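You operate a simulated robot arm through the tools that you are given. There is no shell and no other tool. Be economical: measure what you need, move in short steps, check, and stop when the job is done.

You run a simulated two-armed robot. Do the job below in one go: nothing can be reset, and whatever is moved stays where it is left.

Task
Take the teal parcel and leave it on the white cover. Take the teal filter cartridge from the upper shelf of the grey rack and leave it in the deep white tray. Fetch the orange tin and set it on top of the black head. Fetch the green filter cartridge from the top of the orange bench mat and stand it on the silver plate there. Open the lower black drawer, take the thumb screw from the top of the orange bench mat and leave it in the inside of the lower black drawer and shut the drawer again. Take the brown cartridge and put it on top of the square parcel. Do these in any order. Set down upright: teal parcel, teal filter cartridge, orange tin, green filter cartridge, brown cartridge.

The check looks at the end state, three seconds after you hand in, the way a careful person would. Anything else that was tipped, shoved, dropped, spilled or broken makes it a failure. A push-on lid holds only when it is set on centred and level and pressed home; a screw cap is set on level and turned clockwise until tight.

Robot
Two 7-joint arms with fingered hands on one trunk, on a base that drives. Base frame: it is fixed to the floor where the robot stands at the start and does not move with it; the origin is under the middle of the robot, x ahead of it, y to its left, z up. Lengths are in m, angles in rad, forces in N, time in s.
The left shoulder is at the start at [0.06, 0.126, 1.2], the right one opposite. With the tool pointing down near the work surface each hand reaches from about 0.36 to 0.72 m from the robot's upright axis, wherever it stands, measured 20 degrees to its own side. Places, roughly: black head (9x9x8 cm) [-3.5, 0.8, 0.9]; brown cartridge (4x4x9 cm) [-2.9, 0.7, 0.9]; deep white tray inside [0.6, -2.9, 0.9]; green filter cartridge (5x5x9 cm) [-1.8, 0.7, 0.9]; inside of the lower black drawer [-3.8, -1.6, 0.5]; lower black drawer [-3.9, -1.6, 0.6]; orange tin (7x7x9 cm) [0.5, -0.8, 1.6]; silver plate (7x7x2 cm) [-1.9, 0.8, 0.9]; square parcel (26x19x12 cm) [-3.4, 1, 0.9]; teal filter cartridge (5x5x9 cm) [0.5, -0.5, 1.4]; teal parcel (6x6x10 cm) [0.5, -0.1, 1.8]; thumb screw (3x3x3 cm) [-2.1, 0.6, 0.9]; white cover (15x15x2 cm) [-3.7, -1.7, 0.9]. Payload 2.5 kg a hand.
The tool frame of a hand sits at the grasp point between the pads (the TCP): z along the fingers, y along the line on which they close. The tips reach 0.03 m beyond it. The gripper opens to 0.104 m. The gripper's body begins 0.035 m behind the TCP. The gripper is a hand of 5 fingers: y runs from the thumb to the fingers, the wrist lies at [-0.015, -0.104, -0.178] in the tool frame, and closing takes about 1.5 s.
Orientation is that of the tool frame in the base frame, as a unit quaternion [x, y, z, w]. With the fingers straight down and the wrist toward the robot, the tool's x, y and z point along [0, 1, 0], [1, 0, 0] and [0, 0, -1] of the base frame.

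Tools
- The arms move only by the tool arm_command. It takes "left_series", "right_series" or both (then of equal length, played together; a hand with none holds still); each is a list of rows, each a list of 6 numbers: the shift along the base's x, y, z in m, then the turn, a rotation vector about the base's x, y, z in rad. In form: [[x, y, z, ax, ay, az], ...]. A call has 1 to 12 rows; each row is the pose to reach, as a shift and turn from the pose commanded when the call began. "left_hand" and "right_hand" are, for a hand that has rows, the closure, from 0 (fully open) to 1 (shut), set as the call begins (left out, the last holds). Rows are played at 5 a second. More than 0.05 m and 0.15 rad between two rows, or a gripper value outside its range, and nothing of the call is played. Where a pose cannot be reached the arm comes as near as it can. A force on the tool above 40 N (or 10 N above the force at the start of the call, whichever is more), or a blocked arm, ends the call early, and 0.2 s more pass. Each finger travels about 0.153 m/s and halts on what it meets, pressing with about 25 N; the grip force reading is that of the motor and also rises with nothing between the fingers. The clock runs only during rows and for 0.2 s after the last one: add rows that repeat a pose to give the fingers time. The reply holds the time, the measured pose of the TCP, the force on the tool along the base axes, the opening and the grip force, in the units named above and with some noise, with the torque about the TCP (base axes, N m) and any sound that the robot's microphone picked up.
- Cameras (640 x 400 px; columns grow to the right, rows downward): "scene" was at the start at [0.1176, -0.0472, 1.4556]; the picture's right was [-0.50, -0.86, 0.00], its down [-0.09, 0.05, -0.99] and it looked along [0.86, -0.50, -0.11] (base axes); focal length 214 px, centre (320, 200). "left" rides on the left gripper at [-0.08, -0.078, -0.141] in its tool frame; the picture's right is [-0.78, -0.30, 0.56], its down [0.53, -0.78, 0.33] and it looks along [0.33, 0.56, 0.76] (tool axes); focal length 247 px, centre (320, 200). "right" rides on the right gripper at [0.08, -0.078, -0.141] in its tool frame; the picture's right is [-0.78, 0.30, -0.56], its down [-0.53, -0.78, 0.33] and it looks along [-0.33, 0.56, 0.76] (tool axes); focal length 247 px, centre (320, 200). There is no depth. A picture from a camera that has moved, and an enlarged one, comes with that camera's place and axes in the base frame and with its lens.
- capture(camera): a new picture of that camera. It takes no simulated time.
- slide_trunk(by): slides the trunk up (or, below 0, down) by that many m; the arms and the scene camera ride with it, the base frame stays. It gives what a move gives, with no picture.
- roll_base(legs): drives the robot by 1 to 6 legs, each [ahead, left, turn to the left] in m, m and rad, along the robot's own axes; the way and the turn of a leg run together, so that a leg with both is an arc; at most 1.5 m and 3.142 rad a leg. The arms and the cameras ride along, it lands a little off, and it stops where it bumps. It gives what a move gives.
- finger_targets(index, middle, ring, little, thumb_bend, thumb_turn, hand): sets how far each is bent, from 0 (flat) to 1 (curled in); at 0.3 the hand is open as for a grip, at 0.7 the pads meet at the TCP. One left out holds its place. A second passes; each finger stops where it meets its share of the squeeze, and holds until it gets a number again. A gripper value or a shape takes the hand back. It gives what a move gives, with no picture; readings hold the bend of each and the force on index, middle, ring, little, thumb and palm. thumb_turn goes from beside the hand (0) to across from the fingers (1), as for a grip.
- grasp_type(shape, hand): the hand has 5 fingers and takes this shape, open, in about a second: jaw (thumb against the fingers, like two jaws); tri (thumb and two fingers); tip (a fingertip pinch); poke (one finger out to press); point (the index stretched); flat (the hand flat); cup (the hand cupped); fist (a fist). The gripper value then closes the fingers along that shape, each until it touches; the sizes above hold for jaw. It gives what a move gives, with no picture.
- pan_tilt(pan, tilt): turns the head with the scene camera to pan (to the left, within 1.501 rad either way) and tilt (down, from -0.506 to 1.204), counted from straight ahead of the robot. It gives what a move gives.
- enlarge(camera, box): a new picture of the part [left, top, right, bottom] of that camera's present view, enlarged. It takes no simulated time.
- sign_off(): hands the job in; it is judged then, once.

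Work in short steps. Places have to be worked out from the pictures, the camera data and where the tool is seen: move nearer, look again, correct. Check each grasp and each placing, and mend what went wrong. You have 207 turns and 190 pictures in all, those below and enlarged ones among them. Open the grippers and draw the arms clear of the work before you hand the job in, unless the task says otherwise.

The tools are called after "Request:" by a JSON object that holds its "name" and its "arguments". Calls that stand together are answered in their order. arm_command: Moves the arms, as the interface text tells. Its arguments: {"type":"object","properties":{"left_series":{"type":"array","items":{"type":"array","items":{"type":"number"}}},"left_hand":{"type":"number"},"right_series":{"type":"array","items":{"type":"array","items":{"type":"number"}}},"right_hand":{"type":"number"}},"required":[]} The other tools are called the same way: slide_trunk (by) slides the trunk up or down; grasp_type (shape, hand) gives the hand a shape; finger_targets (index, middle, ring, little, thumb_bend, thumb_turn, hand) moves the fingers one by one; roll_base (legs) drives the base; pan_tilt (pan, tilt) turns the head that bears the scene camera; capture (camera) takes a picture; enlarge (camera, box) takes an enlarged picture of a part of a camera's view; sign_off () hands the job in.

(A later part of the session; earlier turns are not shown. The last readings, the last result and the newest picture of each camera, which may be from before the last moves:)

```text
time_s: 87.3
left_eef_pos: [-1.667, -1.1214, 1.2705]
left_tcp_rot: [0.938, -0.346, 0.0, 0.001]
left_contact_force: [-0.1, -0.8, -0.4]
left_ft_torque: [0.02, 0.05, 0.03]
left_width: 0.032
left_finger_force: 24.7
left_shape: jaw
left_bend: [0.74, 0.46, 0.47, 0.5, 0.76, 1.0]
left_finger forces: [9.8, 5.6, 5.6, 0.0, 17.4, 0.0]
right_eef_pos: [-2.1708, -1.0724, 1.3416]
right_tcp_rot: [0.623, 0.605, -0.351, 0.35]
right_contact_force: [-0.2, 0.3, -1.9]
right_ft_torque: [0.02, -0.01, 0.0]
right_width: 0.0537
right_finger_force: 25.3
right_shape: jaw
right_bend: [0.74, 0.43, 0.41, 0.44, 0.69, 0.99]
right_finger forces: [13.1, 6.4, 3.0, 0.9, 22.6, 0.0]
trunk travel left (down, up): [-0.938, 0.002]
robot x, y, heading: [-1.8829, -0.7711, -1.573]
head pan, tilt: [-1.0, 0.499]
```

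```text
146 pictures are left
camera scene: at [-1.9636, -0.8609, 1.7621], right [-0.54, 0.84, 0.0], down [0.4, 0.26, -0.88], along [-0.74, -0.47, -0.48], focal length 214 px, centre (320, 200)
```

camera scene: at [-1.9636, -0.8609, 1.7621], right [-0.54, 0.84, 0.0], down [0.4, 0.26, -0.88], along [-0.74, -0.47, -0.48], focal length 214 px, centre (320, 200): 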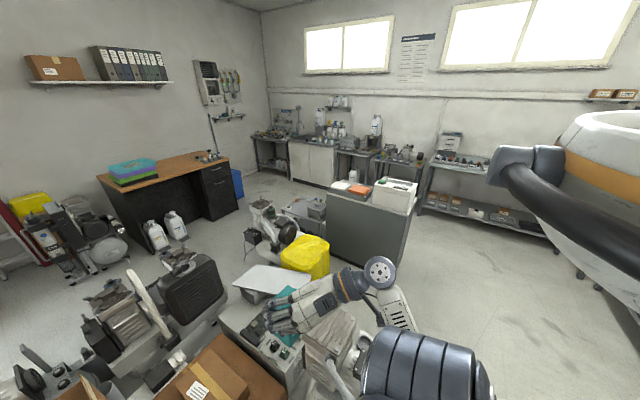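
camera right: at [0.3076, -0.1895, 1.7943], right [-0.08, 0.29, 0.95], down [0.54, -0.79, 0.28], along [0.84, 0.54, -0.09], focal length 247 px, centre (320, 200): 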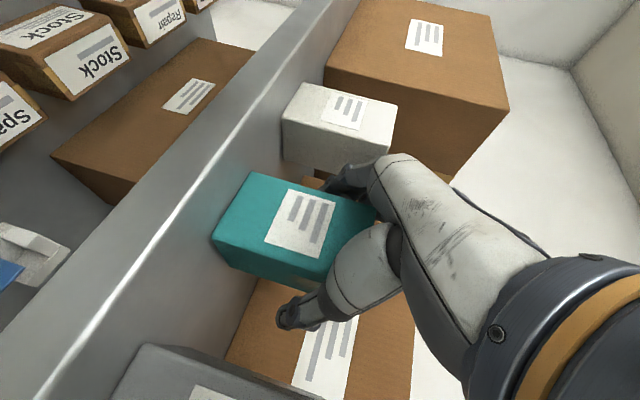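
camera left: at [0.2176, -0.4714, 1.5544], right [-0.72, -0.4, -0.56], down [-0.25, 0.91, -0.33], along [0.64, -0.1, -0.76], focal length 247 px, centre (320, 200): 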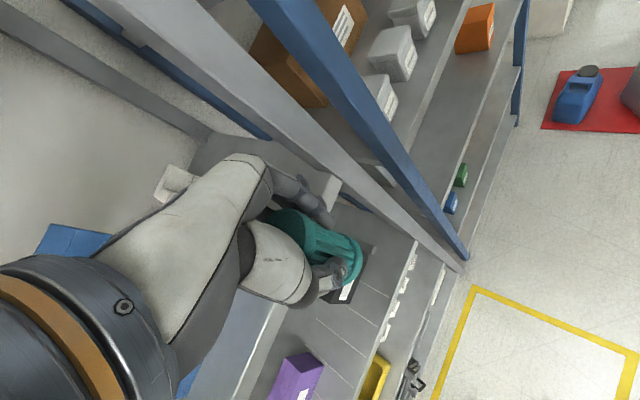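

The clutter is a central island ending in a grey counter; there is open floor around its west side. I turn west, and drive past the north side of it.

Request:
{"name": "roll_base", "arguments": {"legs": [[0, 0, -1.57], [0, -0.25, 0], [1.3, 0, 0]]}}

Request:
{"name": "pan_tilt", "arguments": {"pan": 0.5, "tilt": 0.4}}

Request:
{"name": "capture", "arguments": {"camera": "scene"}}

Request:
{"name": "pan_tilt", "arguments": {"pan": -0.7, "tilt": 0.3}}

Request:
{"name": "capture", "arguments": {"camera": "scene"}}

```text
time_s: 93.9
left_eef_pos: [-2.2789, -0.7358, 1.27]
left_tcp_rot: [-0.417, 0.909, -0.001, 0.0]
left_contact_force: [-0.8, -0.1, -0.4]
left_ft_torque: [0.02, -0.01, -0.01]
left_width: 0.0318
left_finger_force: 25.2
left_shape: jaw
left_bend: [0.74, 0.46, 0.47, 0.5, 0.76, 1.0]
left_finger forces: [9.3, 5.6, 5.6, 0.0, 17.2, 0.0]
right_eef_pos: [-2.2262, -0.2325, 1.339]
right_tcp_rot: [0.869, -0.015, -0.495, -0.001]
right_contact_force: [-0.2, 0.1, -1.8]
right_ft_torque: [-0.01, 0.02, -0.01]
right_width: 0.0534
right_finger_force: 24.8
right_shape: jaw
right_bend: [0.74, 0.44, 0.41, 0.44, 0.69, 0.99]
right_finger forces: [12.8, 6.3, 2.9, 0.9, 22.3, 0.0]
trunk travel left (down, up): [-0.938, 0.002]
robot x, y, heading: [-1.9248, -0.516, 3.137]
head pan, tilt: [-1.0, 0.499]
stopped in leg 3: the robot was blocked; the commanded pose is now the measured one
```

```text
time_s: 95.5
left_eef_pos: [-2.2769, -0.7353, 1.2715]
left_tcp_rot: [-0.418, 0.909, 0.0, -0.001]
left_contact_force: [-0.7, -1.0, -0.6]
left_ft_torque: [0.05, -0.01, -0.01]
left_width: 0.0317
left_finger_force: 24.7
left_shape: jaw
left_bend: [0.74, 0.46, 0.47, 0.5, 0.76, 1.0]
left_finger forces: [9.3, 5.6, 5.7, 0.0, 17.2, 0.0]
right_eef_pos: [-2.2248, -0.2325, 1.3415]
right_tcp_rot: [0.868, -0.015, -0.496, -0.001]
right_contact_force: [0.1, 0.3, -1.6]
right_ft_torque: [0.03, -0.02, 0.03]
right_width: 0.0534
right_finger_force: 25.0
right_shape: jaw
right_bend: [0.74, 0.44, 0.41, 0.44, 0.69, 0.99]
right_finger forces: [12.7, 6.3, 2.9, 0.8, 22.2, 0.0]
trunk travel left (down, up): [-0.938, 0.002]
robot x, y, heading: [-1.9239, -0.5196, 3.135]
head pan, tilt: [0.499, 0.4]
```

```text
145 pictures are left
camera scene: at [-2.0482, -0.5632, 1.7712], right [-0.47, 0.88, 0.0], down [0.34, 0.18, -0.92], along [-0.81, -0.44, -0.39], focal length 214 px, centre (320, 200)
```

scene: 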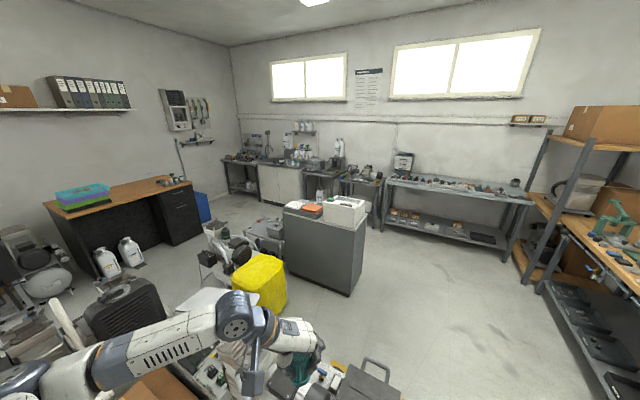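

```text
time_s: 96.9
left_eef_pos: [-2.2758, -0.7352, 1.27]
left_tcp_rot: [-0.417, 0.909, 0.0, -0.001]
left_contact_force: [0.5, -0.3, -1.0]
left_ft_torque: [-0.01, 0.02, -0.03]
left_width: 0.0315
left_finger_force: 24.6
left_shape: jaw
left_bend: [0.74, 0.46, 0.47, 0.5, 0.76, 1.0]
left_finger forces: [9.3, 5.6, 5.6, 0.0, 17.2, 0.0]
right_eef_pos: [-2.2236, -0.2333, 1.3407]
right_tcp_rot: [0.869, -0.015, -0.495, -0.001]
right_contact_force: [0.6, 0.9, -1.1]
right_ft_torque: [0.0, 0.02, 0.01]
right_width: 0.0534
right_finger_force: 25.5
right_shape: jaw
right_bend: [0.74, 0.44, 0.41, 0.44, 0.69, 0.99]
right_finger forces: [12.8, 6.4, 2.9, 0.8, 22.3, 0.0]
trunk travel left (down, up): [-0.938, 0.002]
robot x, y, heading: [-1.9227, -0.5176, 3.133]
head pan, tilt: [-0.7, 0.3]
```

```text
144 pictures are left
camera scene: at [-2.0379, -0.459, 1.7805], right [0.65, 0.76, 0.0], down [0.23, -0.19, -0.96], along [-0.73, 0.62, -0.3], focal length 214 px, centre (320, 200)
```

scene: 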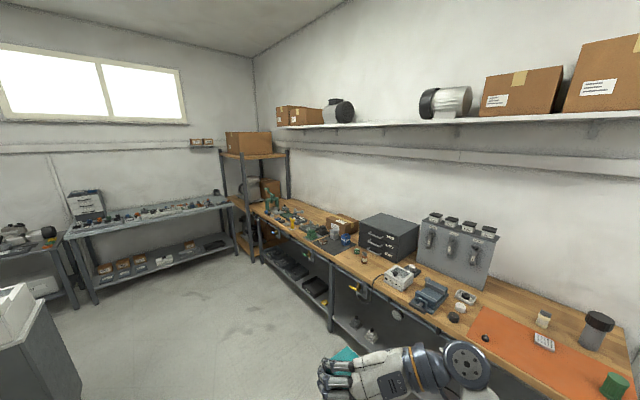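

Blocked ahead by something low. I look down in front of the base.

Request:
{"name": "pan_tilt", "arguments": {"pan": 0.2, "tilt": 0.95}}

Request:
{"name": "capture", "arguments": {"camera": "scene"}}

```text
time_s: 98.1
left_eef_pos: [-2.2767, -0.7344, 1.2709]
left_tcp_rot: [-0.418, 0.909, -0.001, 0.0]
left_contact_force: [-0.1, 0.2, -0.3]
left_ft_torque: [0.01, -0.01, -0.03]
left_width: 0.0313
left_finger_force: 25.0
left_shape: jaw
left_bend: [0.74, 0.46, 0.47, 0.5, 0.76, 1.0]
left_finger forces: [9.2, 5.6, 5.6, 0.0, 17.2, 0.0]
right_eef_pos: [-2.2247, -0.2315, 1.3406]
right_tcp_rot: [0.869, -0.015, -0.495, -0.001]
right_contact_force: [0.1, -0.5, -1.0]
right_ft_torque: [0.01, -0.02, -0.01]
right_width: 0.0535
right_finger_force: 24.8
right_shape: jaw
right_bend: [0.74, 0.44, 0.41, 0.44, 0.69, 0.99]
right_finger forces: [12.8, 6.3, 2.9, 0.7, 22.1, 0.0]
trunk travel left (down, up): [-0.938, 0.002]
robot x, y, heading: [-1.9233, -0.5178, 3.136]
head pan, tilt: [0.201, 0.949]
```

```text
143 pictures are left
camera scene: at [-2.0381, -0.5334, 1.7247], right [-0.19, 0.98, 0.0], down [0.8, 0.16, -0.58], along [-0.57, -0.11, -0.81], focal length 214 px, centre (320, 200)
```

scene: 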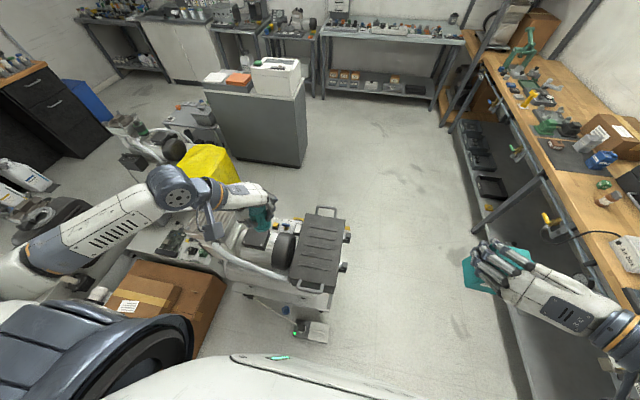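

A low cart is just ahead-left. I strafe right into the corridor by the bench, then go west.

Request:
{"name": "roll_base", "arguments": {"legs": [[0, -0.5, 0], [1.2, 0, 0]]}}

Request:
{"name": "pan_tilt", "arguments": {"pan": 0.6, "tilt": 0.5}}

Request:
{"name": "capture", "arguments": {"camera": "scene"}}

Request:
{"name": "pan_tilt", "arguments": {"pan": -0.9, "tilt": 0.6}}

Request:
{"name": "capture", "arguments": {"camera": "scene"}}

```text
time_s: 106.7
left_eef_pos: [-3.4673, -0.2254, 1.2706]
left_tcp_rot: [-0.411, 0.912, 0.0, -0.001]
left_contact_force: [-0.4, -0.4, -0.8]
left_ft_torque: [0.01, 0.02, 0.0]
left_width: 0.0314
left_finger_force: 24.8
left_shape: jaw
left_bend: [0.74, 0.46, 0.47, 0.5, 0.76, 1.0]
left_finger forces: [9.1, 5.6, 5.6, 0.1, 17.1, 0.1]
right_eef_pos: [-3.4078, 0.2778, 1.3406]
right_tcp_rot: [0.868, -0.021, -0.495, -0.004]
right_contact_force: [-0.3, -0.6, -1.5]
right_ft_torque: [0.03, 0.0, 0.0]
right_width: 0.0534
right_finger_force: 25.5
right_shape: jaw
right_bend: [0.74, 0.44, 0.41, 0.44, 0.69, 0.99]
right_finger forces: [12.9, 6.3, 2.8, 0.9, 22.3, 0.0]
trunk travel left (down, up): [-0.938, 0.002]
robot x, y, heading: [-3.1128, -0.0106, 3.121]
head pan, tilt: [0.201, 0.949]
```

```text
time_s: 107.6
left_eef_pos: [-3.4674, -0.2243, 1.2708]
left_tcp_rot: [-0.41, 0.912, 0.0, 0.0]
left_contact_force: [0.5, -0.5, -0.3]
left_ft_torque: [0.0, 0.01, 0.03]
left_width: 0.0317
left_finger_force: 24.8
left_shape: jaw
left_bend: [0.74, 0.46, 0.47, 0.5, 0.76, 1.0]
left_finger forces: [9.1, 5.6, 5.6, 0.0, 17.2, 0.0]
right_eef_pos: [-3.4084, 0.2774, 1.3412]
right_tcp_rot: [0.869, -0.021, -0.495, -0.004]
right_contact_force: [0.2, 0.2, -2.3]
right_ft_torque: [-0.01, -0.01, 0.01]
right_width: 0.0537
right_finger_force: 24.8
right_shape: jaw
right_bend: [0.74, 0.44, 0.41, 0.44, 0.69, 0.99]
right_finger forces: [12.9, 6.3, 2.9, 0.8, 22.3, 0.0]
trunk travel left (down, up): [-0.938, 0.002]
robot x, y, heading: [-3.1106, -0.0133, 3.12]
head pan, tilt: [0.6, 0.499]
```

```text
142 pictures are left
camera scene: at [-3.2305, -0.0627, 1.762], right [-0.55, 0.84, 0.0], down [0.4, 0.26, -0.88], along [-0.73, -0.48, -0.48], focal length 214 px, centre (320, 200)
```

scene: 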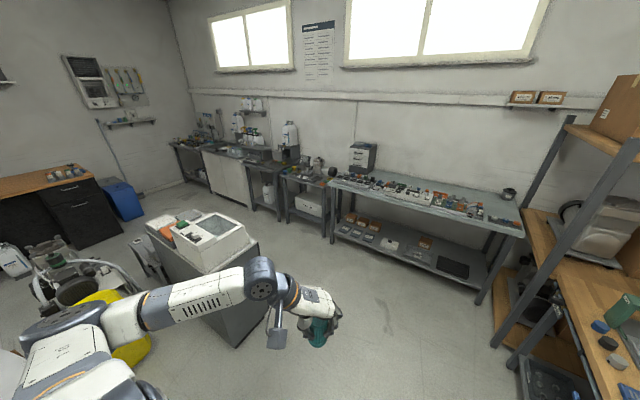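

```text
time_s: 109.2
left_eef_pos: [-3.4674, -0.2226, 1.2715]
left_tcp_rot: [-0.411, 0.912, 0.0, 0.0]
left_contact_force: [-0.6, -0.4, -1.0]
left_ft_torque: [0.01, 0.0, -0.02]
left_width: 0.0315
left_finger_force: 24.9
left_shape: jaw
left_bend: [0.74, 0.46, 0.47, 0.5, 0.76, 1.0]
left_finger forces: [9.2, 5.6, 5.6, 0.0, 17.2, 0.0]
right_eef_pos: [-3.4092, 0.2776, 1.3405]
right_tcp_rot: [0.868, -0.021, -0.496, -0.004]
right_contact_force: [-0.6, 0.3, -0.9]
right_ft_torque: [0.01, 0.01, -0.01]
right_width: 0.0535
right_finger_force: 24.3
right_shape: jaw
right_bend: [0.74, 0.44, 0.41, 0.44, 0.69, 0.99]
right_finger forces: [12.9, 6.4, 2.9, 1.0, 22.4, 0.0]
trunk travel left (down, up): [-0.938, 0.002]
robot x, y, heading: [-3.1124, -0.0136, 3.122]
head pan, tilt: [-0.901, 0.6]
```

```text
141 pictures are left
camera scene: at [-3.2081, 0.0574, 1.753], right [0.8, 0.61, 0.0], down [0.34, -0.45, -0.83], along [-0.5, 0.66, -0.56], focal length 214 px, centre (320, 200)
```

scene: 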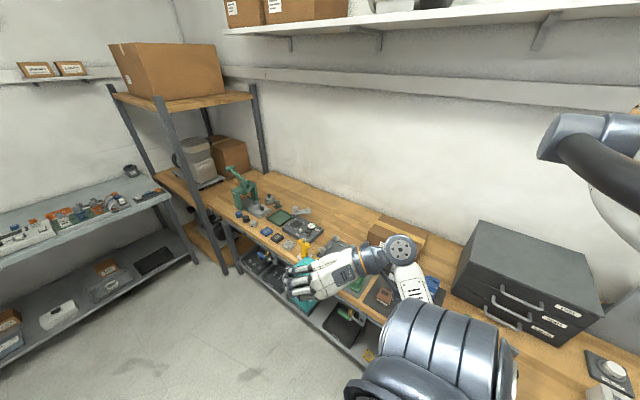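

Corridor is free. I drive to the west lane and turn south.

Request:
{"name": "roll_base", "arguments": {"legs": [[1.36, 0, 0.02], [0, 0, 1.57], [0.9, 0, 0]]}}

Request:
{"name": "pan_tilt", "arguments": {"pan": 0.6, "tilt": 0.6}}

Request:
{"name": "capture", "arguments": {"camera": "scene"}}

Request:
{"name": "pan_tilt", "arguments": {"pan": 0.0, "tilt": 0.5}}

Request:
{"name": "capture", "arguments": {"camera": "scene"}}

```text
time_s: 124.0
left_eef_pos: [-4.2668, -1.2448, 1.2723]
left_tcp_rot: [0.935, -0.354, 0.001, 0.0]
left_contact_force: [0.1, 0.3, 0.1]
left_ft_torque: [0.01, 0.04, 0.02]
left_width: 0.0313
left_finger_force: 25.2
left_shape: jaw
left_bend: [0.74, 0.46, 0.47, 0.5, 0.77, 1.0]
left_finger forces: [8.5, 5.7, 5.5, 0.0, 16.9, 0.1]
right_eef_pos: [-4.7684, -1.1865, 1.3406]
right_tcp_rot: [0.628, 0.599, -0.354, 0.349]
right_contact_force: [-0.3, -0.1, -1.4]
right_ft_torque: [0.02, 0.03, 0.02]
right_width: 0.0532
right_finger_force: 24.9
right_shape: jaw
right_bend: [0.74, 0.44, 0.41, 0.44, 0.7, 0.99]
right_finger forces: [12.7, 6.3, 2.9, 0.8, 22.1, 0.0]
trunk travel left (down, up): [-0.938, 0.002]
robot x, y, heading: [-4.478, -0.891, -1.597]
head pan, tilt: [-0.901, 0.6]
```

```text
time_s: 125.6
left_eef_pos: [-4.267, -1.2449, 1.2708]
left_tcp_rot: [0.936, -0.353, 0.001, 0.0]
left_contact_force: [0.7, -0.2, -0.4]
left_ft_torque: [-0.01, 0.0, -0.03]
left_width: 0.0309
left_finger_force: 24.9
left_shape: jaw
left_bend: [0.74, 0.46, 0.47, 0.5, 0.77, 1.0]
left_finger forces: [8.6, 5.5, 5.6, 0.1, 17.0, 0.0]
right_eef_pos: [-4.7699, -1.1871, 1.34]
right_tcp_rot: [0.628, 0.6, -0.353, 0.347]
right_contact_force: [-0.2, 0.1, -1.8]
right_ft_torque: [0.01, 0.0, 0.02]
right_width: 0.0532
right_finger_force: 25.7
right_shape: jaw
right_bend: [0.74, 0.44, 0.41, 0.44, 0.7, 0.99]
right_finger forces: [12.8, 6.2, 2.9, 0.9, 22.2, 0.0]
trunk travel left (down, up): [-0.938, 0.002]
robot x, y, heading: [-4.4823, -0.8893, -1.59]
head pan, tilt: [0.6, 0.6]
```

```text
140 pictures are left
camera scene: at [-4.434, -1.0051, 1.753], right [-0.84, -0.55, 0.0], down [-0.31, 0.47, -0.83], along [0.45, -0.69, -0.56], focal length 214 px, centre (320, 200)
```

scene: 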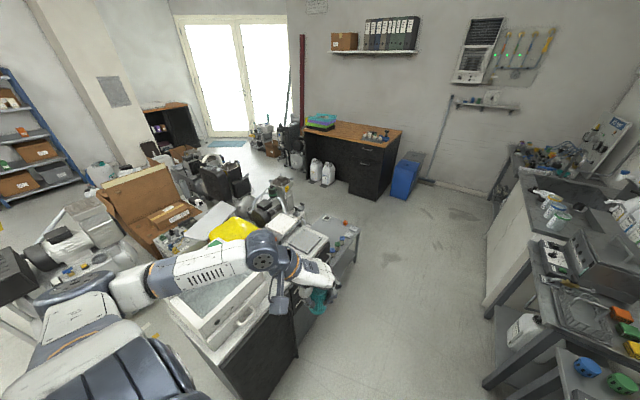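

```text
time_s: 126.6
left_eef_pos: [-4.2673, -1.2445, 1.2718]
left_tcp_rot: [0.936, -0.353, 0.001, 0.0]
left_contact_force: [0.6, -0.4, -1.2]
left_ft_torque: [0.02, -0.02, 0.02]
left_width: 0.0312
left_finger_force: 24.7
left_shape: jaw
left_bend: [0.74, 0.46, 0.47, 0.5, 0.77, 1.0]
left_finger forces: [8.5, 5.5, 5.7, 0.1, 16.9, 0.0]
right_eef_pos: [-4.7691, -1.1867, 1.3411]
right_tcp_rot: [0.629, 0.6, -0.353, 0.347]
right_contact_force: [0.0, -0.4, -2.2]
right_ft_torque: [-0.01, -0.01, 0.0]
right_width: 0.0534
right_finger_force: 24.9
right_shape: jaw
right_bend: [0.74, 0.44, 0.41, 0.44, 0.7, 0.99]
right_finger forces: [12.7, 6.3, 2.9, 1.0, 22.2, 0.0]
trunk travel left (down, up): [-0.938, 0.002]
robot x, y, heading: [-4.4784, -0.8925, -1.589]
head pan, tilt: [0.0, 0.499]
```

```text
139 pictures are left
camera scene: at [-4.484, -1.0222, 1.7621], right [-1.0, 0.02, 0.0], down [0.01, 0.48, -0.88], along [-0.02, -0.88, -0.48], focal length 214 px, centre (320, 200)
```

scene: 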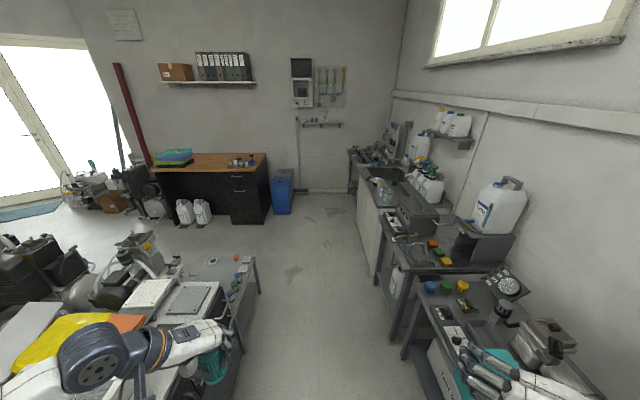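

The lane south is clear. I go to y≈-1.65 and turn to face the island (east).

Request:
{"name": "roll_base", "arguments": {"legs": [[0.72, 0, 0.015], [0, 0, 1.57]]}}

Request:
{"name": "pan_tilt", "arguments": {"pan": 0.0, "tilt": 0.75}}

Request:
{"name": "capture", "arguments": {"camera": "scene"}}

```text
time_s: 134.4
left_eef_pos: [-4.14, -1.3817, 1.2708]
left_tcp_rot: [0.905, 0.425, 0.001, 0.0]
left_contact_force: [0.8, -0.3, -0.2]
left_ft_torque: [-0.03, 0.01, -0.02]
left_width: 0.0309
left_finger_force: 24.7
left_shape: jaw
left_bend: [0.74, 0.46, 0.47, 0.5, 0.77, 1.0]
left_finger forces: [8.3, 5.5, 5.7, 0.1, 16.5, 0.0]
right_eef_pos: [-4.1832, -1.8836, 1.3401]
right_tcp_rot: [0.006, 0.868, 0.002, 0.496]
right_contact_force: [-0.1, -0.3, -1.3]
right_ft_torque: [0.01, -0.01, 0.0]
right_width: 0.053
right_finger_force: 24.8
right_shape: jaw
right_bend: [0.74, 0.44, 0.41, 0.44, 0.7, 0.99]
right_finger forces: [12.6, 6.2, 2.8, 1.1, 22.1, 0.0]
trunk travel left (down, up): [-0.938, 0.002]
robot x, y, heading: [-4.487, -1.6043, 0.013]
head pan, tilt: [0.0, 0.499]
```

```text
time_s: 135.2
left_eef_pos: [-4.1386, -1.3809, 1.2707]
left_tcp_rot: [0.905, 0.425, 0.001, -0.001]
left_contact_force: [-0.3, 0.3, -1.3]
left_ft_torque: [-0.02, 0.0, 0.02]
left_width: 0.031
left_finger_force: 24.8
left_shape: jaw
left_bend: [0.74, 0.46, 0.47, 0.5, 0.77, 1.0]
left_finger forces: [8.3, 5.6, 5.7, 0.0, 16.5, 0.1]
right_eef_pos: [-4.1831, -1.8851, 1.3405]
right_tcp_rot: [0.006, 0.869, 0.003, 0.495]
right_contact_force: [-0.5, 0.5, -1.0]
right_ft_torque: [-0.02, 0.01, -0.01]
right_width: 0.0534
right_finger_force: 24.5
right_shape: jaw
right_bend: [0.74, 0.44, 0.41, 0.44, 0.7, 0.99]
right_finger forces: [12.5, 6.2, 2.9, 1.0, 22.2, 0.0]
trunk travel left (down, up): [-0.938, 0.002]
robot x, y, heading: [-4.4867, -1.6024, 0.01]
head pan, tilt: [0.0, 0.75]
```

```text
138 pictures are left
camera scene: at [-4.3666, -1.6034, 1.7402], right [0.01, -1.0, 0.0], down [-0.68, -0.01, -0.73], along [0.73, 0.01, -0.68], focal length 214 px, centre (320, 200)
```

scene: 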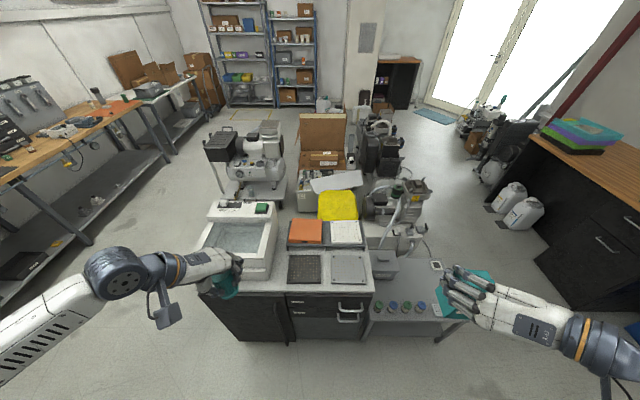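

I see the island top: white block at the back right ≈(-3.70,-1.72) is the white cover, and black drawers below in front. Enlarge to confirm.

Request:
{"name": "enlarge", "arguments": {"camera": "scene", "box": [200, 190, 440, 340]}}

```text
2.67 times, centred on (320, 265) of scene
camera zoom: at [-4.3666, -1.6034, 1.7402], right [0.01, -1.0, 0.0], down [-0.68, -0.01, -0.73], along [0.73, 0.01, -0.68], focal length 572 px, centre (320, 27)
```

zoom: 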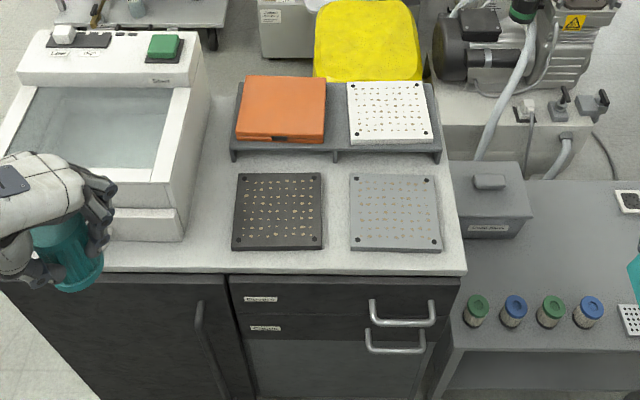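

Confirmed: the white perforated plate on the raised rear shelf is the white cover. I lift both hands, lower the trunk by 0.35 and then roll closer.

Request:
{"name": "arm_command", "arguments": {"left_series": [[0, 0, 0.04, 0, 0, 0], [0, 0, 0.08, 0, 0, 0], [0, 0, 0.12, 0, 0, 0], [0, 0, 0.16, 0, 0, 0], [0, 0, 0.2, 0, 0, 0], [0, 0, 0.24, 0, 0, 0]], "right_series": [[0, 0.025, 0.025, 0, 0, 0], [0, 0.05, 0.05, 0, 0, 0], [0, 0.075, 0.075, 0, 0, 0], [0, 0.1, 0.1, 0, 0, 0], [0, 0.125, 0.125, 0, 0, 0], [0, 0.15, 0.15, 0, 0, 0]]}}

Request:
{"name": "slide_trunk", "arguments": {"by": -0.35}}

Request:
{"name": "roll_base", "arguments": {"legs": [[0.19, 0, -0.01]]}}

Request:
{"name": "pan_tilt", "arguments": {"pan": -0.1, "tilt": 0.6}}

Request:
{"name": "capture", "arguments": {"camera": "scene"}}

```text
time_s: 136.6
left_eef_pos: [-4.1389, -1.3813, 1.5101]
left_tcp_rot: [0.905, 0.425, -0.002, -0.001]
left_contact_force: [-0.5, 0.0, -1.1]
left_ft_torque: [-0.03, 0.0, -0.02]
left_width: 0.0309
left_finger_force: 25.0
left_shape: jaw
left_bend: [0.74, 0.46, 0.47, 0.5, 0.77, 1.0]
left_finger forces: [8.3, 5.6, 5.6, 0.0, 16.3, 0.0]
right_eef_pos: [-4.1125, -1.7679, 1.5228]
right_tcp_rot: [0.006, 0.869, 0.002, 0.495]
right_contact_force: [-0.5, -0.4, -1.2]
right_ft_torque: [0.0, 0.05, 0.0]
right_width: 0.0534
right_finger_force: 25.2
right_shape: jaw
right_bend: [0.74, 0.44, 0.41, 0.44, 0.7, 0.99]
right_finger forces: [12.8, 6.3, 3.0, 0.8, 22.4, 0.0]
right hand out of reach, approached as far as the arm can: row 2, 3, 4, 5, 6
trunk travel left (down, up): [-0.938, 0.002]
robot x, y, heading: [-4.4875, -1.598, 0.011]
head pan, tilt: [0.0, 0.75]
```

```text
time_s: 140.0
left_eef_pos: [-4.1396, -1.38, 1.1614]
left_tcp_rot: [0.905, 0.425, 0.0, 0.0]
left_contact_force: [-0.5, 0.6, -0.7]
left_ft_torque: [-0.02, 0.01, 0.01]
left_width: 0.0307
left_finger_force: 25.2
left_shape: jaw
left_bend: [0.74, 0.46, 0.47, 0.5, 0.77, 1.0]
left_finger forces: [8.3, 5.5, 5.5, 0.0, 16.3, 0.0]
right_eef_pos: [-4.1141, -1.7674, 1.1726]
right_tcp_rot: [0.005, 0.868, 0.003, 0.496]
right_contact_force: [0.5, 0.6, -1.7]
right_ft_torque: [0.02, -0.02, 0.0]
right_width: 0.0533
right_finger_force: 24.6
right_shape: jaw
right_bend: [0.74, 0.44, 0.41, 0.44, 0.7, 0.99]
right_finger forces: [12.8, 6.4, 2.8, 0.8, 22.4, 0.1]
trunk travel left (down, up): [-0.588, 0.352]
robot x, y, heading: [-4.489, -1.6006, 0.012]
head pan, tilt: [0.0, 0.75]
```

```text
time_s: 141.5
left_eef_pos: [-3.9464, -1.382, 1.16]
left_tcp_rot: [0.907, 0.421, 0.001, 0.0]
left_contact_force: [0.2, -0.6, -1.1]
left_ft_torque: [-0.01, 0.05, 0.03]
left_width: 0.0307
left_finger_force: 25.0
left_shape: jaw
left_bend: [0.74, 0.46, 0.47, 0.5, 0.77, 1.0]
left_finger forces: [8.3, 5.5, 5.6, 0.1, 16.2, 0.1]
right_eef_pos: [-3.924, -1.7692, 1.1736]
right_tcp_rot: [0.01, 0.868, 0.002, 0.496]
right_contact_force: [-1.1, 0.1, -0.7]
right_ft_torque: [0.05, 0.03, 0.0]
right_width: 0.0533
right_finger_force: 24.7
right_shape: jaw
right_bend: [0.74, 0.44, 0.41, 0.44, 0.7, 0.99]
right_finger forces: [13.0, 6.2, 2.8, 0.9, 22.5, 0.1]
trunk travel left (down, up): [-0.588, 0.352]
robot x, y, heading: [-4.2942, -1.601, -0.003]
head pan, tilt: [0.0, 0.75]
```

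```text
time_s: 142.2
left_eef_pos: [-3.9471, -1.382, 1.161]
left_tcp_rot: [0.907, 0.421, 0.0, 0.0]
left_contact_force: [-0.1, -0.4, -0.3]
left_ft_torque: [0.0, 0.0, 0.01]
left_width: 0.0305
left_finger_force: 25.1
left_shape: jaw
left_bend: [0.74, 0.46, 0.47, 0.5, 0.77, 1.0]
left_finger forces: [8.3, 5.5, 5.5, 0.0, 16.3, 0.1]
right_eef_pos: [-3.9245, -1.7682, 1.1738]
right_tcp_rot: [0.01, 0.868, 0.001, 0.496]
right_contact_force: [0.6, 0.8, -2.6]
right_ft_torque: [-0.01, -0.01, 0.04]
right_width: 0.0532
right_finger_force: 24.7
right_shape: jaw
right_bend: [0.74, 0.44, 0.41, 0.44, 0.7, 0.99]
right_finger forces: [12.9, 6.3, 2.9, 0.9, 22.4, 0.1]
trunk travel left (down, up): [-0.588, 0.352]
robot x, y, heading: [-4.295, -1.6018, 0.005]
head pan, tilt: [-0.099, 0.6]
```

```text
136 pictures are left
camera scene: at [-4.1713, -1.6114, 1.403], right [-0.09, -1.0, 0.0], down [-0.56, 0.05, -0.82], along [0.82, -0.08, -0.57], focal length 214 px, centre (320, 200)
```

scene: 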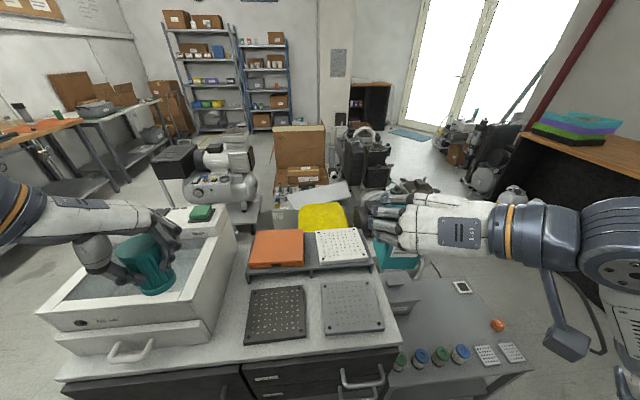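

Cover top centre triangulates to about (-3.69,-1.727, 0.89). I move the parcel above it.

Request:
{"name": "arm_command", "arguments": {"right_series": [[0.038, 0.007, -0.01, 0, 0, 0], [0.076, 0.014, -0.02, 0, 0, 0], [0.114, 0.021, -0.035, 0, 0, 0], [0.152, 0.028, -0.055, 0, 0, 0], [0.19, 0.035, -0.08, 0, 0, 0], [0.225, 0.041, -0.11, 0, 0, 0], [0.225, 0.041, -0.13, 0, 0, 0]]}}

Request:
{"name": "enlarge", "arguments": {"camera": "scene", "box": [200, 150, 440, 300]}}

Request:
{"name": "capture", "arguments": {"camera": "right"}}

```text
time_s: 143.8
left_eef_pos: [-3.9464, -1.3823, 1.1596]
left_tcp_rot: [0.907, 0.422, 0.0, -0.001]
left_contact_force: [-0.5, -0.6, -0.6]
left_ft_torque: [0.0, 0.0, 0.0]
left_width: 0.0302
left_finger_force: 24.8
left_shape: jaw
left_bend: [0.74, 0.46, 0.47, 0.5, 0.77, 1.0]
left_finger forces: [8.5, 5.5, 5.5, 0.0, 16.3, 0.0]
right_eef_pos: [-3.7008, -1.7283, 1.0441]
right_tcp_rot: [0.009, 0.868, 0.001, 0.496]
right_contact_force: [0.1, -0.3, -1.4]
right_ft_torque: [0.0, -0.03, -0.02]
right_width: 0.0529
right_finger_force: 24.8
right_shape: jaw
right_bend: [0.74, 0.44, 0.41, 0.44, 0.7, 0.99]
right_finger forces: [12.8, 6.3, 2.9, 0.9, 22.4, 0.1]
trunk travel left (down, up): [-0.588, 0.352]
robot x, y, heading: [-4.2959, -1.6039, 0.001]
head pan, tilt: [-0.099, 0.6]
```

```text
2.67 times, centred on (320, 225) of scene
camera zoom: at [-4.1714, -1.6116, 1.403], right [-0.1, -1.0, 0.0], down [-0.56, 0.05, -0.82], along [0.82, -0.08, -0.57], focal length 572 px, centre (320, 133)
```

zoom: 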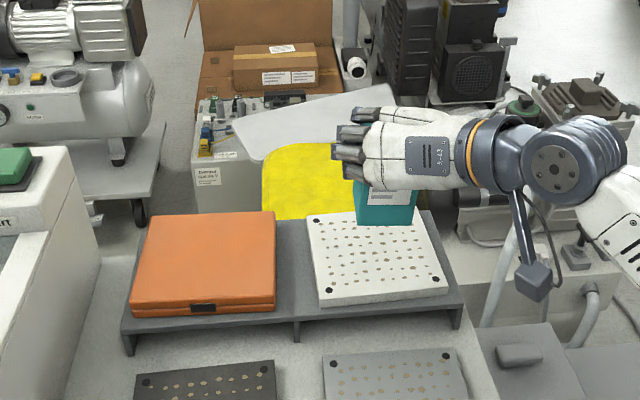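

```text
134 pictures are left
camera right: at [-3.8616, -1.8039, 1.0451], right [-0.08, 0.29, 0.95], down [0.55, -0.79, 0.28], along [0.83, 0.54, -0.09], focal length 247 px, centre (320, 200)
```

right: 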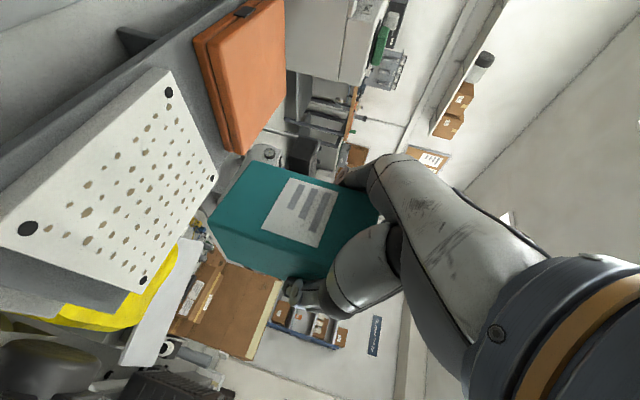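

Projection agrees with the parcel held where I expect. I lower towards contact.

Request:
{"name": "arm_command", "arguments": {"right_series": [[0.002, 0, -0.03, 0, 0, 0], [0.002, 0, -0.055, 0, 0, 0], [0.002, 0, -0.068, 0, 0, 0], [0.002, 0, -0.074, 0, 0, 0]]}}

Request:
{"name": "enlarge", "arguments": {"camera": "scene", "box": [280, 180, 440, 280]}}

```text
time_s: 144.8
left_eef_pos: [-3.9468, -1.3828, 1.1624]
left_tcp_rot: [0.907, 0.421, 0.0, 0.0]
left_contact_force: [-0.6, -0.8, -0.9]
left_ft_torque: [-0.02, 0.04, 0.03]
left_width: 0.0306
left_finger_force: 25.0
left_shape: jaw
left_bend: [0.74, 0.46, 0.47, 0.5, 0.77, 1.0]
left_finger forces: [8.4, 5.5, 5.6, 0.1, 16.3, 0.0]
right_eef_pos: [-3.6974, -1.7287, 0.9685]
right_tcp_rot: [0.01, 0.869, 0.001, 0.495]
right_contact_force: [-0.6, 0.2, -1.3]
right_ft_torque: [0.0, 0.0, 0.03]
right_width: 0.0531
right_finger_force: 25.4
right_shape: jaw
right_bend: [0.74, 0.44, 0.41, 0.44, 0.7, 0.99]
right_finger forces: [12.9, 6.2, 2.9, 0.8, 22.4, 0.0]
trunk travel left (down, up): [-0.588, 0.352]
robot x, y, heading: [-4.2977, -1.5997, 0.002]
head pan, tilt: [-0.099, 0.6]
```

```text
4.00 times, centred on (360, 230) of scene
camera zoom: at [-4.1712, -1.6115, 1.403], right [-0.1, -1.0, 0.0], down [-0.56, 0.05, -0.82], along [0.82, -0.08, -0.57], focal length 858 px, centre (160, 80)
```

zoom: 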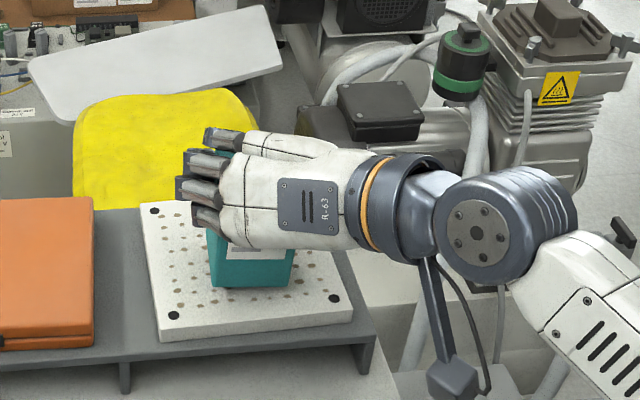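

Nicely centred. I lower in 2–3 mm steps until the force rises.

Request:
{"name": "arm_command", "arguments": {"right_series": [[0, 0, -0.003, 0, 0, 0], [0, 0, -0.006, 0, 0, 0], [0, 0, -0.009, 0, 0, 0]]}}

```text
time_s: 145.6
left_eef_pos: [-3.9475, -1.3822, 1.1606]
left_tcp_rot: [0.907, 0.421, 0.001, 0.0]
left_contact_force: [0.4, 0.1, -1.1]
left_ft_torque: [0.0, -0.02, -0.02]
left_width: 0.0307
left_finger_force: 24.9
left_shape: jaw
left_bend: [0.74, 0.46, 0.47, 0.5, 0.77, 1.0]
left_finger forces: [8.4, 5.5, 5.6, 0.0, 16.3, 0.0]
right_eef_pos: [-3.6962, -1.7266, 0.9614]
right_tcp_rot: [0.011, 0.868, 0.002, 0.497]
right_contact_force: [0.1, 0.9, -1.1]
right_ft_torque: [-0.01, -0.02, -0.06]
right_width: 0.053
right_finger_force: 24.8
right_shape: jaw
right_bend: [0.74, 0.44, 0.41, 0.44, 0.7, 0.99]
right_finger forces: [12.9, 6.3, 3.0, 1.0, 22.4, 0.0]
trunk travel left (down, up): [-0.588, 0.352]
robot x, y, heading: [-4.2969, -1.6033, 0.003]
head pan, tilt: [-0.099, 0.6]
```

Request:
{"name": "arm_command", "arguments": {"right_series": [[0, 0, -0.003, 0, 0, 0], [0, 0, -0.006, 0, 0, 0], [0, 0, -0.009, 0, 0, 0]]}}

Request:
{"name": "enlarge", "arguments": {"camera": "scene", "box": [280, 180, 440, 280]}}

```text
time_s: 146.4
left_eef_pos: [-3.9491, -1.3819, 1.1617]
left_tcp_rot: [0.907, 0.421, 0.001, 0.001]
left_contact_force: [0.0, 0.0, -1.1]
left_ft_torque: [-0.02, 0.0, -0.02]
left_width: 0.0307
left_finger_force: 24.9
left_shape: jaw
left_bend: [0.74, 0.46, 0.47, 0.5, 0.77, 1.0]
left_finger forces: [8.3, 5.6, 5.6, 0.0, 16.3, 0.0]
right_eef_pos: [-3.6973, -1.7257, 0.9556]
right_tcp_rot: [0.01, 0.867, 0.002, 0.499]
right_contact_force: [-0.9, 4.1, 11.7]
right_ft_torque: [0.07, -0.16, -0.04]
right_width: 0.0534
right_finger_force: 25.1
right_shape: jaw
right_bend: [0.74, 0.43, 0.4, 0.44, 0.7, 1.0]
right_finger forces: [13.9, 8.2, 3.5, 1.7, 23.1, 0.0]
trunk travel left (down, up): [-0.588, 0.352]
robot x, y, heading: [-4.2971, -1.5999, 0.007]
head pan, tilt: [-0.099, 0.6]
```

```text
4.00 times, centred on (360, 230) of scene
camera zoom: at [-4.1729, -1.6107, 1.4034], right [-0.1, -1.0, 0.0], down [-0.56, 0.05, -0.83], along [0.82, -0.08, -0.56], focal length 858 px, centre (160, 80)
```

zoom: 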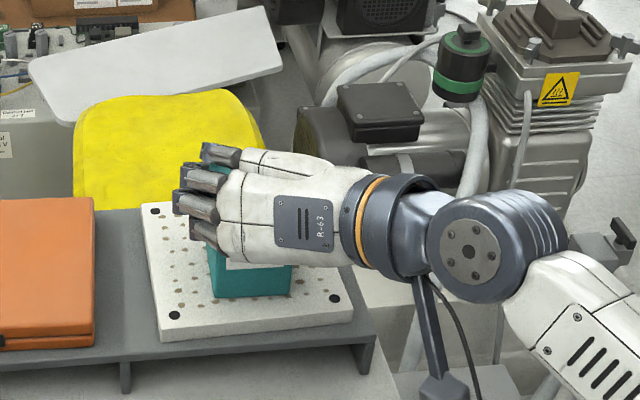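

Contact made (≈12 N). I ease up 2 mm and open the hand.

Request:
{"name": "arm_command", "arguments": {"right_series": [[0, 0, 0.003, 0, 0, 0], [0, 0, 0.003, 0, 0, 0], [0, 0, 0.003, 0, 0, 0], [0, 0, 0.003, 0, 0, 0], [0, 0, 0.003, 0, 0, 0], [0, 0, 0.003, 0, 0, 0]], "right_hand": 0.1}}

Request:
{"name": "enlarge", "arguments": {"camera": "scene", "box": [280, 180, 440, 280]}}

Request:
{"name": "capture", "arguments": {"camera": "right"}}

```text
time_s: 147.8
left_eef_pos: [-3.9479, -1.3828, 1.1608]
left_tcp_rot: [0.907, 0.421, 0.0, 0.0]
left_contact_force: [0.8, 0.3, -1.2]
left_ft_torque: [0.0, 0.01, -0.02]
left_width: 0.0308
left_finger_force: 25.7
left_shape: jaw
left_bend: [0.74, 0.46, 0.47, 0.5, 0.77, 1.0]
left_finger forces: [8.5, 5.5, 5.6, 0.0, 16.4, 0.0]
right_eef_pos: [-3.697, -1.7266, 0.9557]
right_tcp_rot: [0.01, 0.868, 0.001, 0.496]
right_contact_force: [0.1, 1.0, 0.8]
right_ft_torque: [0.01, 0.0, 0.0]
right_width: 0.0935
right_finger_force: 0.1
right_shape: jaw
right_bend: [0.29, 0.32, 0.3, 0.31, 0.35, 0.98]
right_finger forces: [0.1, 0.0, 0.0, 0.0, 0.1, 0.1]
trunk travel left (down, up): [-0.588, 0.352]
robot x, y, heading: [-4.2949, -1.6007, 0.002]
head pan, tilt: [-0.099, 0.6]
```

```text
4.00 times, centred on (360, 230) of scene
camera zoom: at [-4.1714, -1.6114, 1.403], right [-0.1, -1.0, 0.0], down [-0.56, 0.05, -0.83], along [0.82, -0.08, -0.56], focal length 858 px, centre (160, 80)
```

zoom: 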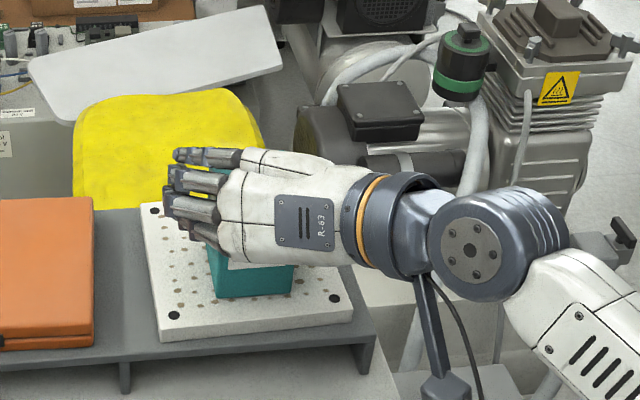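

```text
130 pictures are left
camera right: at [-3.8594, -1.803, 0.9573], right [-0.08, 0.29, 0.95], down [0.55, -0.79, 0.28], along [0.83, 0.54, -0.09], focal length 247 px, centre (320, 200)
```

right: 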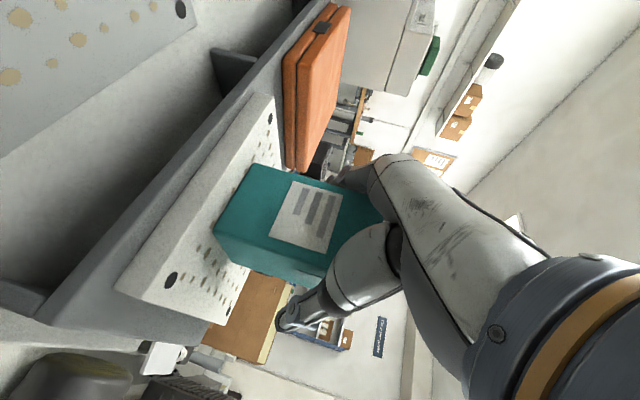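

Released and the parcel stands upright on the cover. I withdraw the hand straight back and up.

Request:
{"name": "arm_command", "arguments": {"right_series": [[-0.02, 0, 0.012, 0, 0, 0], [-0.05, 0, 0.03, 0, 0, 0], [-0.085, 0, 0.055, 0, 0, 0], [-0.12, 0, 0.085, 0, 0, 0], [-0.155, 0, 0.115, 0, 0, 0], [-0.19, -0.01, 0.145, 0, 0, 0]]}}

Request:
{"name": "capture", "arguments": {"camera": "scene"}}

```text
time_s: 149.2
left_eef_pos: [-3.9482, -1.3828, 1.1621]
left_tcp_rot: [0.907, 0.421, 0.001, 0.001]
left_contact_force: [0.5, 0.0, -0.3]
left_ft_torque: [-0.01, -0.04, 0.02]
left_width: 0.0304
left_finger_force: 25.1
left_shape: jaw
left_bend: [0.74, 0.46, 0.47, 0.5, 0.77, 1.0]
left_finger forces: [8.4, 5.5, 5.7, 0.0, 16.2, 0.0]
right_eef_pos: [-3.8889, -1.7358, 1.0993]
right_tcp_rot: [0.01, 0.869, 0.002, 0.495]
right_contact_force: [0.2, -0.5, 1.0]
right_ft_torque: [0.0, 0.04, 0.0]
right_width: 0.0937
right_finger_force: 0.0
right_shape: jaw
right_bend: [0.29, 0.32, 0.3, 0.31, 0.35, 0.98]
right_finger forces: [0.0, 0.0, 0.1, 0.1, 0.0, 0.0]
trunk travel left (down, up): [-0.588, 0.352]
robot x, y, heading: [-4.2984, -1.6027, 0.004]
head pan, tilt: [-0.099, 0.6]
```

```text
129 pictures are left
camera scene: at [-4.1722, -1.6114, 1.4031], right [-0.1, -1.0, 0.0], down [-0.56, 0.05, -0.83], along [0.82, -0.08, -0.56], focal length 214 px, centre (320, 200)
```

scene: 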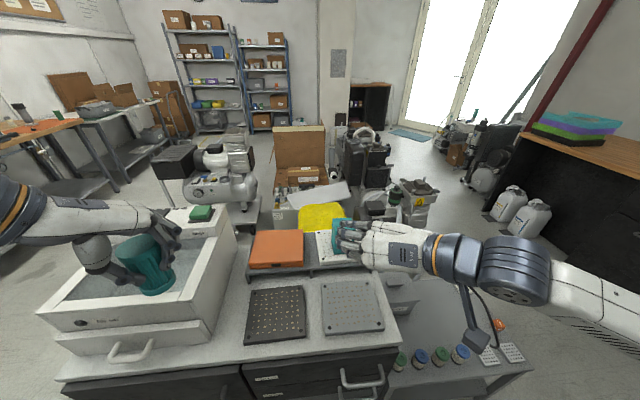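

Parcel placed. Now to the tray with the cartridge: back out, turn south and go around the island.

Request:
{"name": "roll_base", "arguments": {"legs": [[-0.2, 0, 0], [0, 0, -1.57], [1.1, 0, 0]]}}

Request:
{"name": "slide_trunk", "arguments": {"by": 0.3}}

Request:
{"name": "pan_tilt", "arguments": {"pan": 0.8, "tilt": 0.6}}

Request:
{"name": "capture", "arguments": {"camera": "scene"}}

```text
time_s: 160.0
left_eef_pos: [-4.2999, -3.0745, 1.1604]
left_tcp_rot: [0.937, -0.349, 0.0, 0.001]
left_contact_force: [-0.9, 0.1, -1.5]
left_ft_torque: [0.02, 0.01, 0.0]
left_width: 0.0303
left_finger_force: 25.4
left_shape: jaw
left_bend: [0.74, 0.46, 0.47, 0.5, 0.77, 1.0]
left_finger forces: [8.2, 5.5, 5.8, 0.0, 16.0, 0.0]
right_eef_pos: [-4.6546, -3.1305, 1.0993]
right_tcp_rot: [0.625, 0.603, -0.352, 0.349]
right_contact_force: [-0.4, -0.7, -1.1]
right_ft_torque: [0.0, 0.01, 0.01]
right_width: 0.0934
right_finger_force: 0.1
right_shape: jaw
right_bend: [0.29, 0.32, 0.3, 0.31, 0.35, 0.98]
right_finger forces: [0.0, 0.1, 0.1, 0.0, 0.0, 0.0]
trunk travel left (down, up): [-0.588, 0.352]
robot x, y, heading: [-4.5134, -2.724, -1.579]
head pan, tilt: [-0.099, 0.6]
```

```text
time_s: 163.0
left_eef_pos: [-4.2985, -3.0753, 1.4607]
left_tcp_rot: [0.937, -0.349, 0.002, 0.001]
left_contact_force: [0.4, -0.3, -1.1]
left_ft_torque: [0.04, 0.0, 0.0]
left_width: 0.0304
left_finger_force: 25.1
left_shape: jaw
left_bend: [0.74, 0.46, 0.47, 0.5, 0.77, 1.0]
left_finger forces: [8.1, 5.5, 5.7, 0.0, 16.1, 0.1]
right_eef_pos: [-4.6548, -3.1317, 1.3999]
right_tcp_rot: [0.625, 0.602, -0.352, 0.35]
right_contact_force: [-0.4, 0.1, 0.2]
right_ft_torque: [-0.02, 0.0, -0.01]
right_width: 0.0934
right_finger_force: 0.1
right_shape: jaw
right_bend: [0.29, 0.32, 0.3, 0.31, 0.35, 0.98]
right_finger forces: [0.1, 0.0, 0.0, 0.1, 0.0, 0.0]
trunk travel left (down, up): [-0.888, 0.052]
robot x, y, heading: [-4.5134, -2.7218, -1.58]
head pan, tilt: [-0.099, 0.6]
```

```text
time_s: 164.2
left_eef_pos: [-4.2986, -3.0748, 1.4606]
left_tcp_rot: [0.937, -0.349, 0.001, 0.0]
left_contact_force: [0.1, 0.5, -1.8]
left_ft_torque: [0.0, 0.0, 0.0]
left_width: 0.0303
left_finger_force: 25.4
left_shape: jaw
left_bend: [0.74, 0.46, 0.47, 0.5, 0.77, 1.0]
left_finger forces: [8.1, 5.5, 5.8, 0.0, 16.0, 0.0]
right_eef_pos: [-4.6545, -3.1304, 1.4001]
right_tcp_rot: [0.625, 0.603, -0.352, 0.35]
right_contact_force: [0.2, 0.4, 1.0]
right_ft_torque: [0.01, 0.01, -0.02]
right_width: 0.0934
right_finger_force: 0.0
right_shape: jaw
right_bend: [0.29, 0.32, 0.3, 0.31, 0.35, 0.98]
right_finger forces: [0.1, 0.0, 0.0, 0.0, 0.1, 0.0]
trunk travel left (down, up): [-0.888, 0.052]
robot x, y, heading: [-4.5132, -2.7234, -1.585]
head pan, tilt: [0.799, 0.6]
```

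```text
128 pictures are left
camera scene: at [-4.4536, -2.8255, 1.703], right [-0.7, -0.71, 0.0], down [-0.4, 0.4, -0.83], along [0.59, -0.58, -0.56], focal length 214 px, centre (320, 200)
```

scene: 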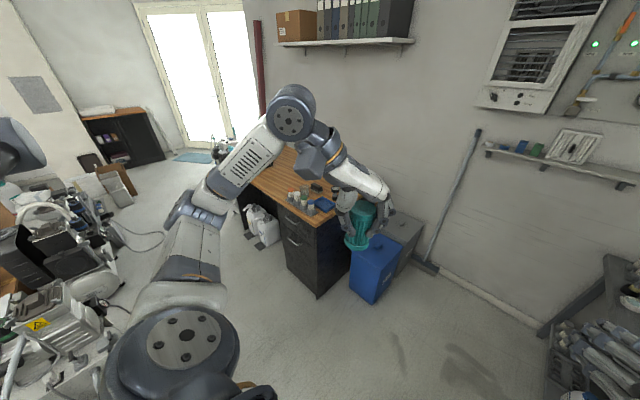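

Desk front is near y≈-3.5 and clutter ends near y≈-2.4; I turn east and centre at y≈-2.97.

Request:
{"name": "roll_base", "arguments": {"legs": [[0.22, 0, 0], [0, 0, 1.58]]}}

Request:
{"name": "pan_tilt", "arguments": {"pan": 0.0, "tilt": 0.5}}

Request:
{"name": "capture", "arguments": {"camera": "scene"}}

```text
time_s: 169.8
left_eef_pos: [-4.1646, -2.7316, 1.4616]
left_tcp_rot: [0.909, 0.417, 0.001, 0.0]
left_contact_force: [-0.1, 0.5, -0.9]
left_ft_torque: [-0.01, -0.02, -0.01]
left_width: 0.0304
left_finger_force: 24.6
left_shape: jaw
left_bend: [0.74, 0.46, 0.47, 0.5, 0.78, 1.0]
left_finger forces: [8.1, 5.5, 5.9, 0.1, 15.6, 0.0]
right_eef_pos: [-4.1079, -3.0869, 1.3991]
right_tcp_rot: [0.013, 0.868, 0.0, 0.496]
right_contact_force: [0.9, -0.3, 0.2]
right_ft_torque: [-0.01, -0.01, -0.03]
right_width: 0.0935
right_finger_force: 0.1
right_shape: jaw
right_bend: [0.29, 0.32, 0.3, 0.31, 0.35, 0.98]
right_finger forces: [0.0, 0.1, 0.0, 0.1, 0.0, 0.0]
trunk travel left (down, up): [-0.888, 0.052]
robot x, y, heading: [-4.5178, -2.9498, -0.001]
head pan, tilt: [0.799, 0.6]
```

```text
time_s: 170.9
left_eef_pos: [-4.1646, -2.7319, 1.4606]
left_tcp_rot: [0.909, 0.417, 0.001, 0.0]
left_contact_force: [0.2, 0.6, -0.7]
left_ft_torque: [0.0, 0.03, -0.01]
left_width: 0.03
left_finger_force: 25.0
left_shape: jaw
left_bend: [0.74, 0.46, 0.47, 0.5, 0.78, 1.0]
left_finger forces: [8.0, 5.6, 5.9, 0.0, 15.6, 0.1]
right_eef_pos: [-4.1078, -3.0868, 1.3985]
right_tcp_rot: [0.014, 0.869, -0.001, 0.495]
right_contact_force: [0.0, 0.2, 0.3]
right_ft_torque: [0.03, 0.01, 0.02]
right_width: 0.0933
right_finger_force: 0.0
right_shape: jaw
right_bend: [0.29, 0.32, 0.3, 0.31, 0.35, 0.98]
right_finger forces: [0.0, 0.0, 0.0, 0.1, 0.0, 0.0]
trunk travel left (down, up): [-0.888, 0.052]
robot x, y, heading: [-4.5164, -2.9523, -0.014]
head pan, tilt: [0.0, 0.499]
```

```text
127 pictures are left
camera scene: at [-4.3871, -2.9505, 1.7121], right [0.0, -1.0, 0.0], down [-0.48, 0.0, -0.88], along [0.88, 0.0, -0.48], focal length 214 px, centre (320, 200)
```

scene: 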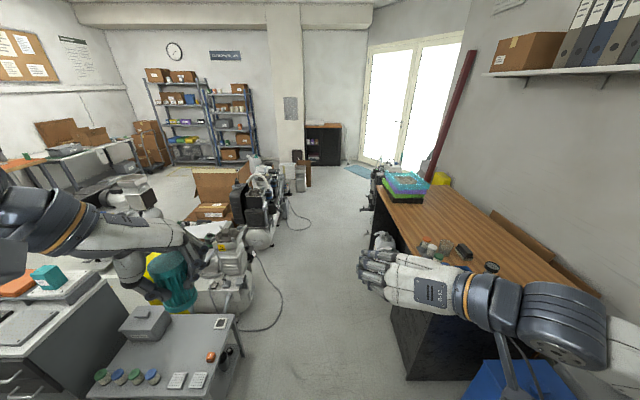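

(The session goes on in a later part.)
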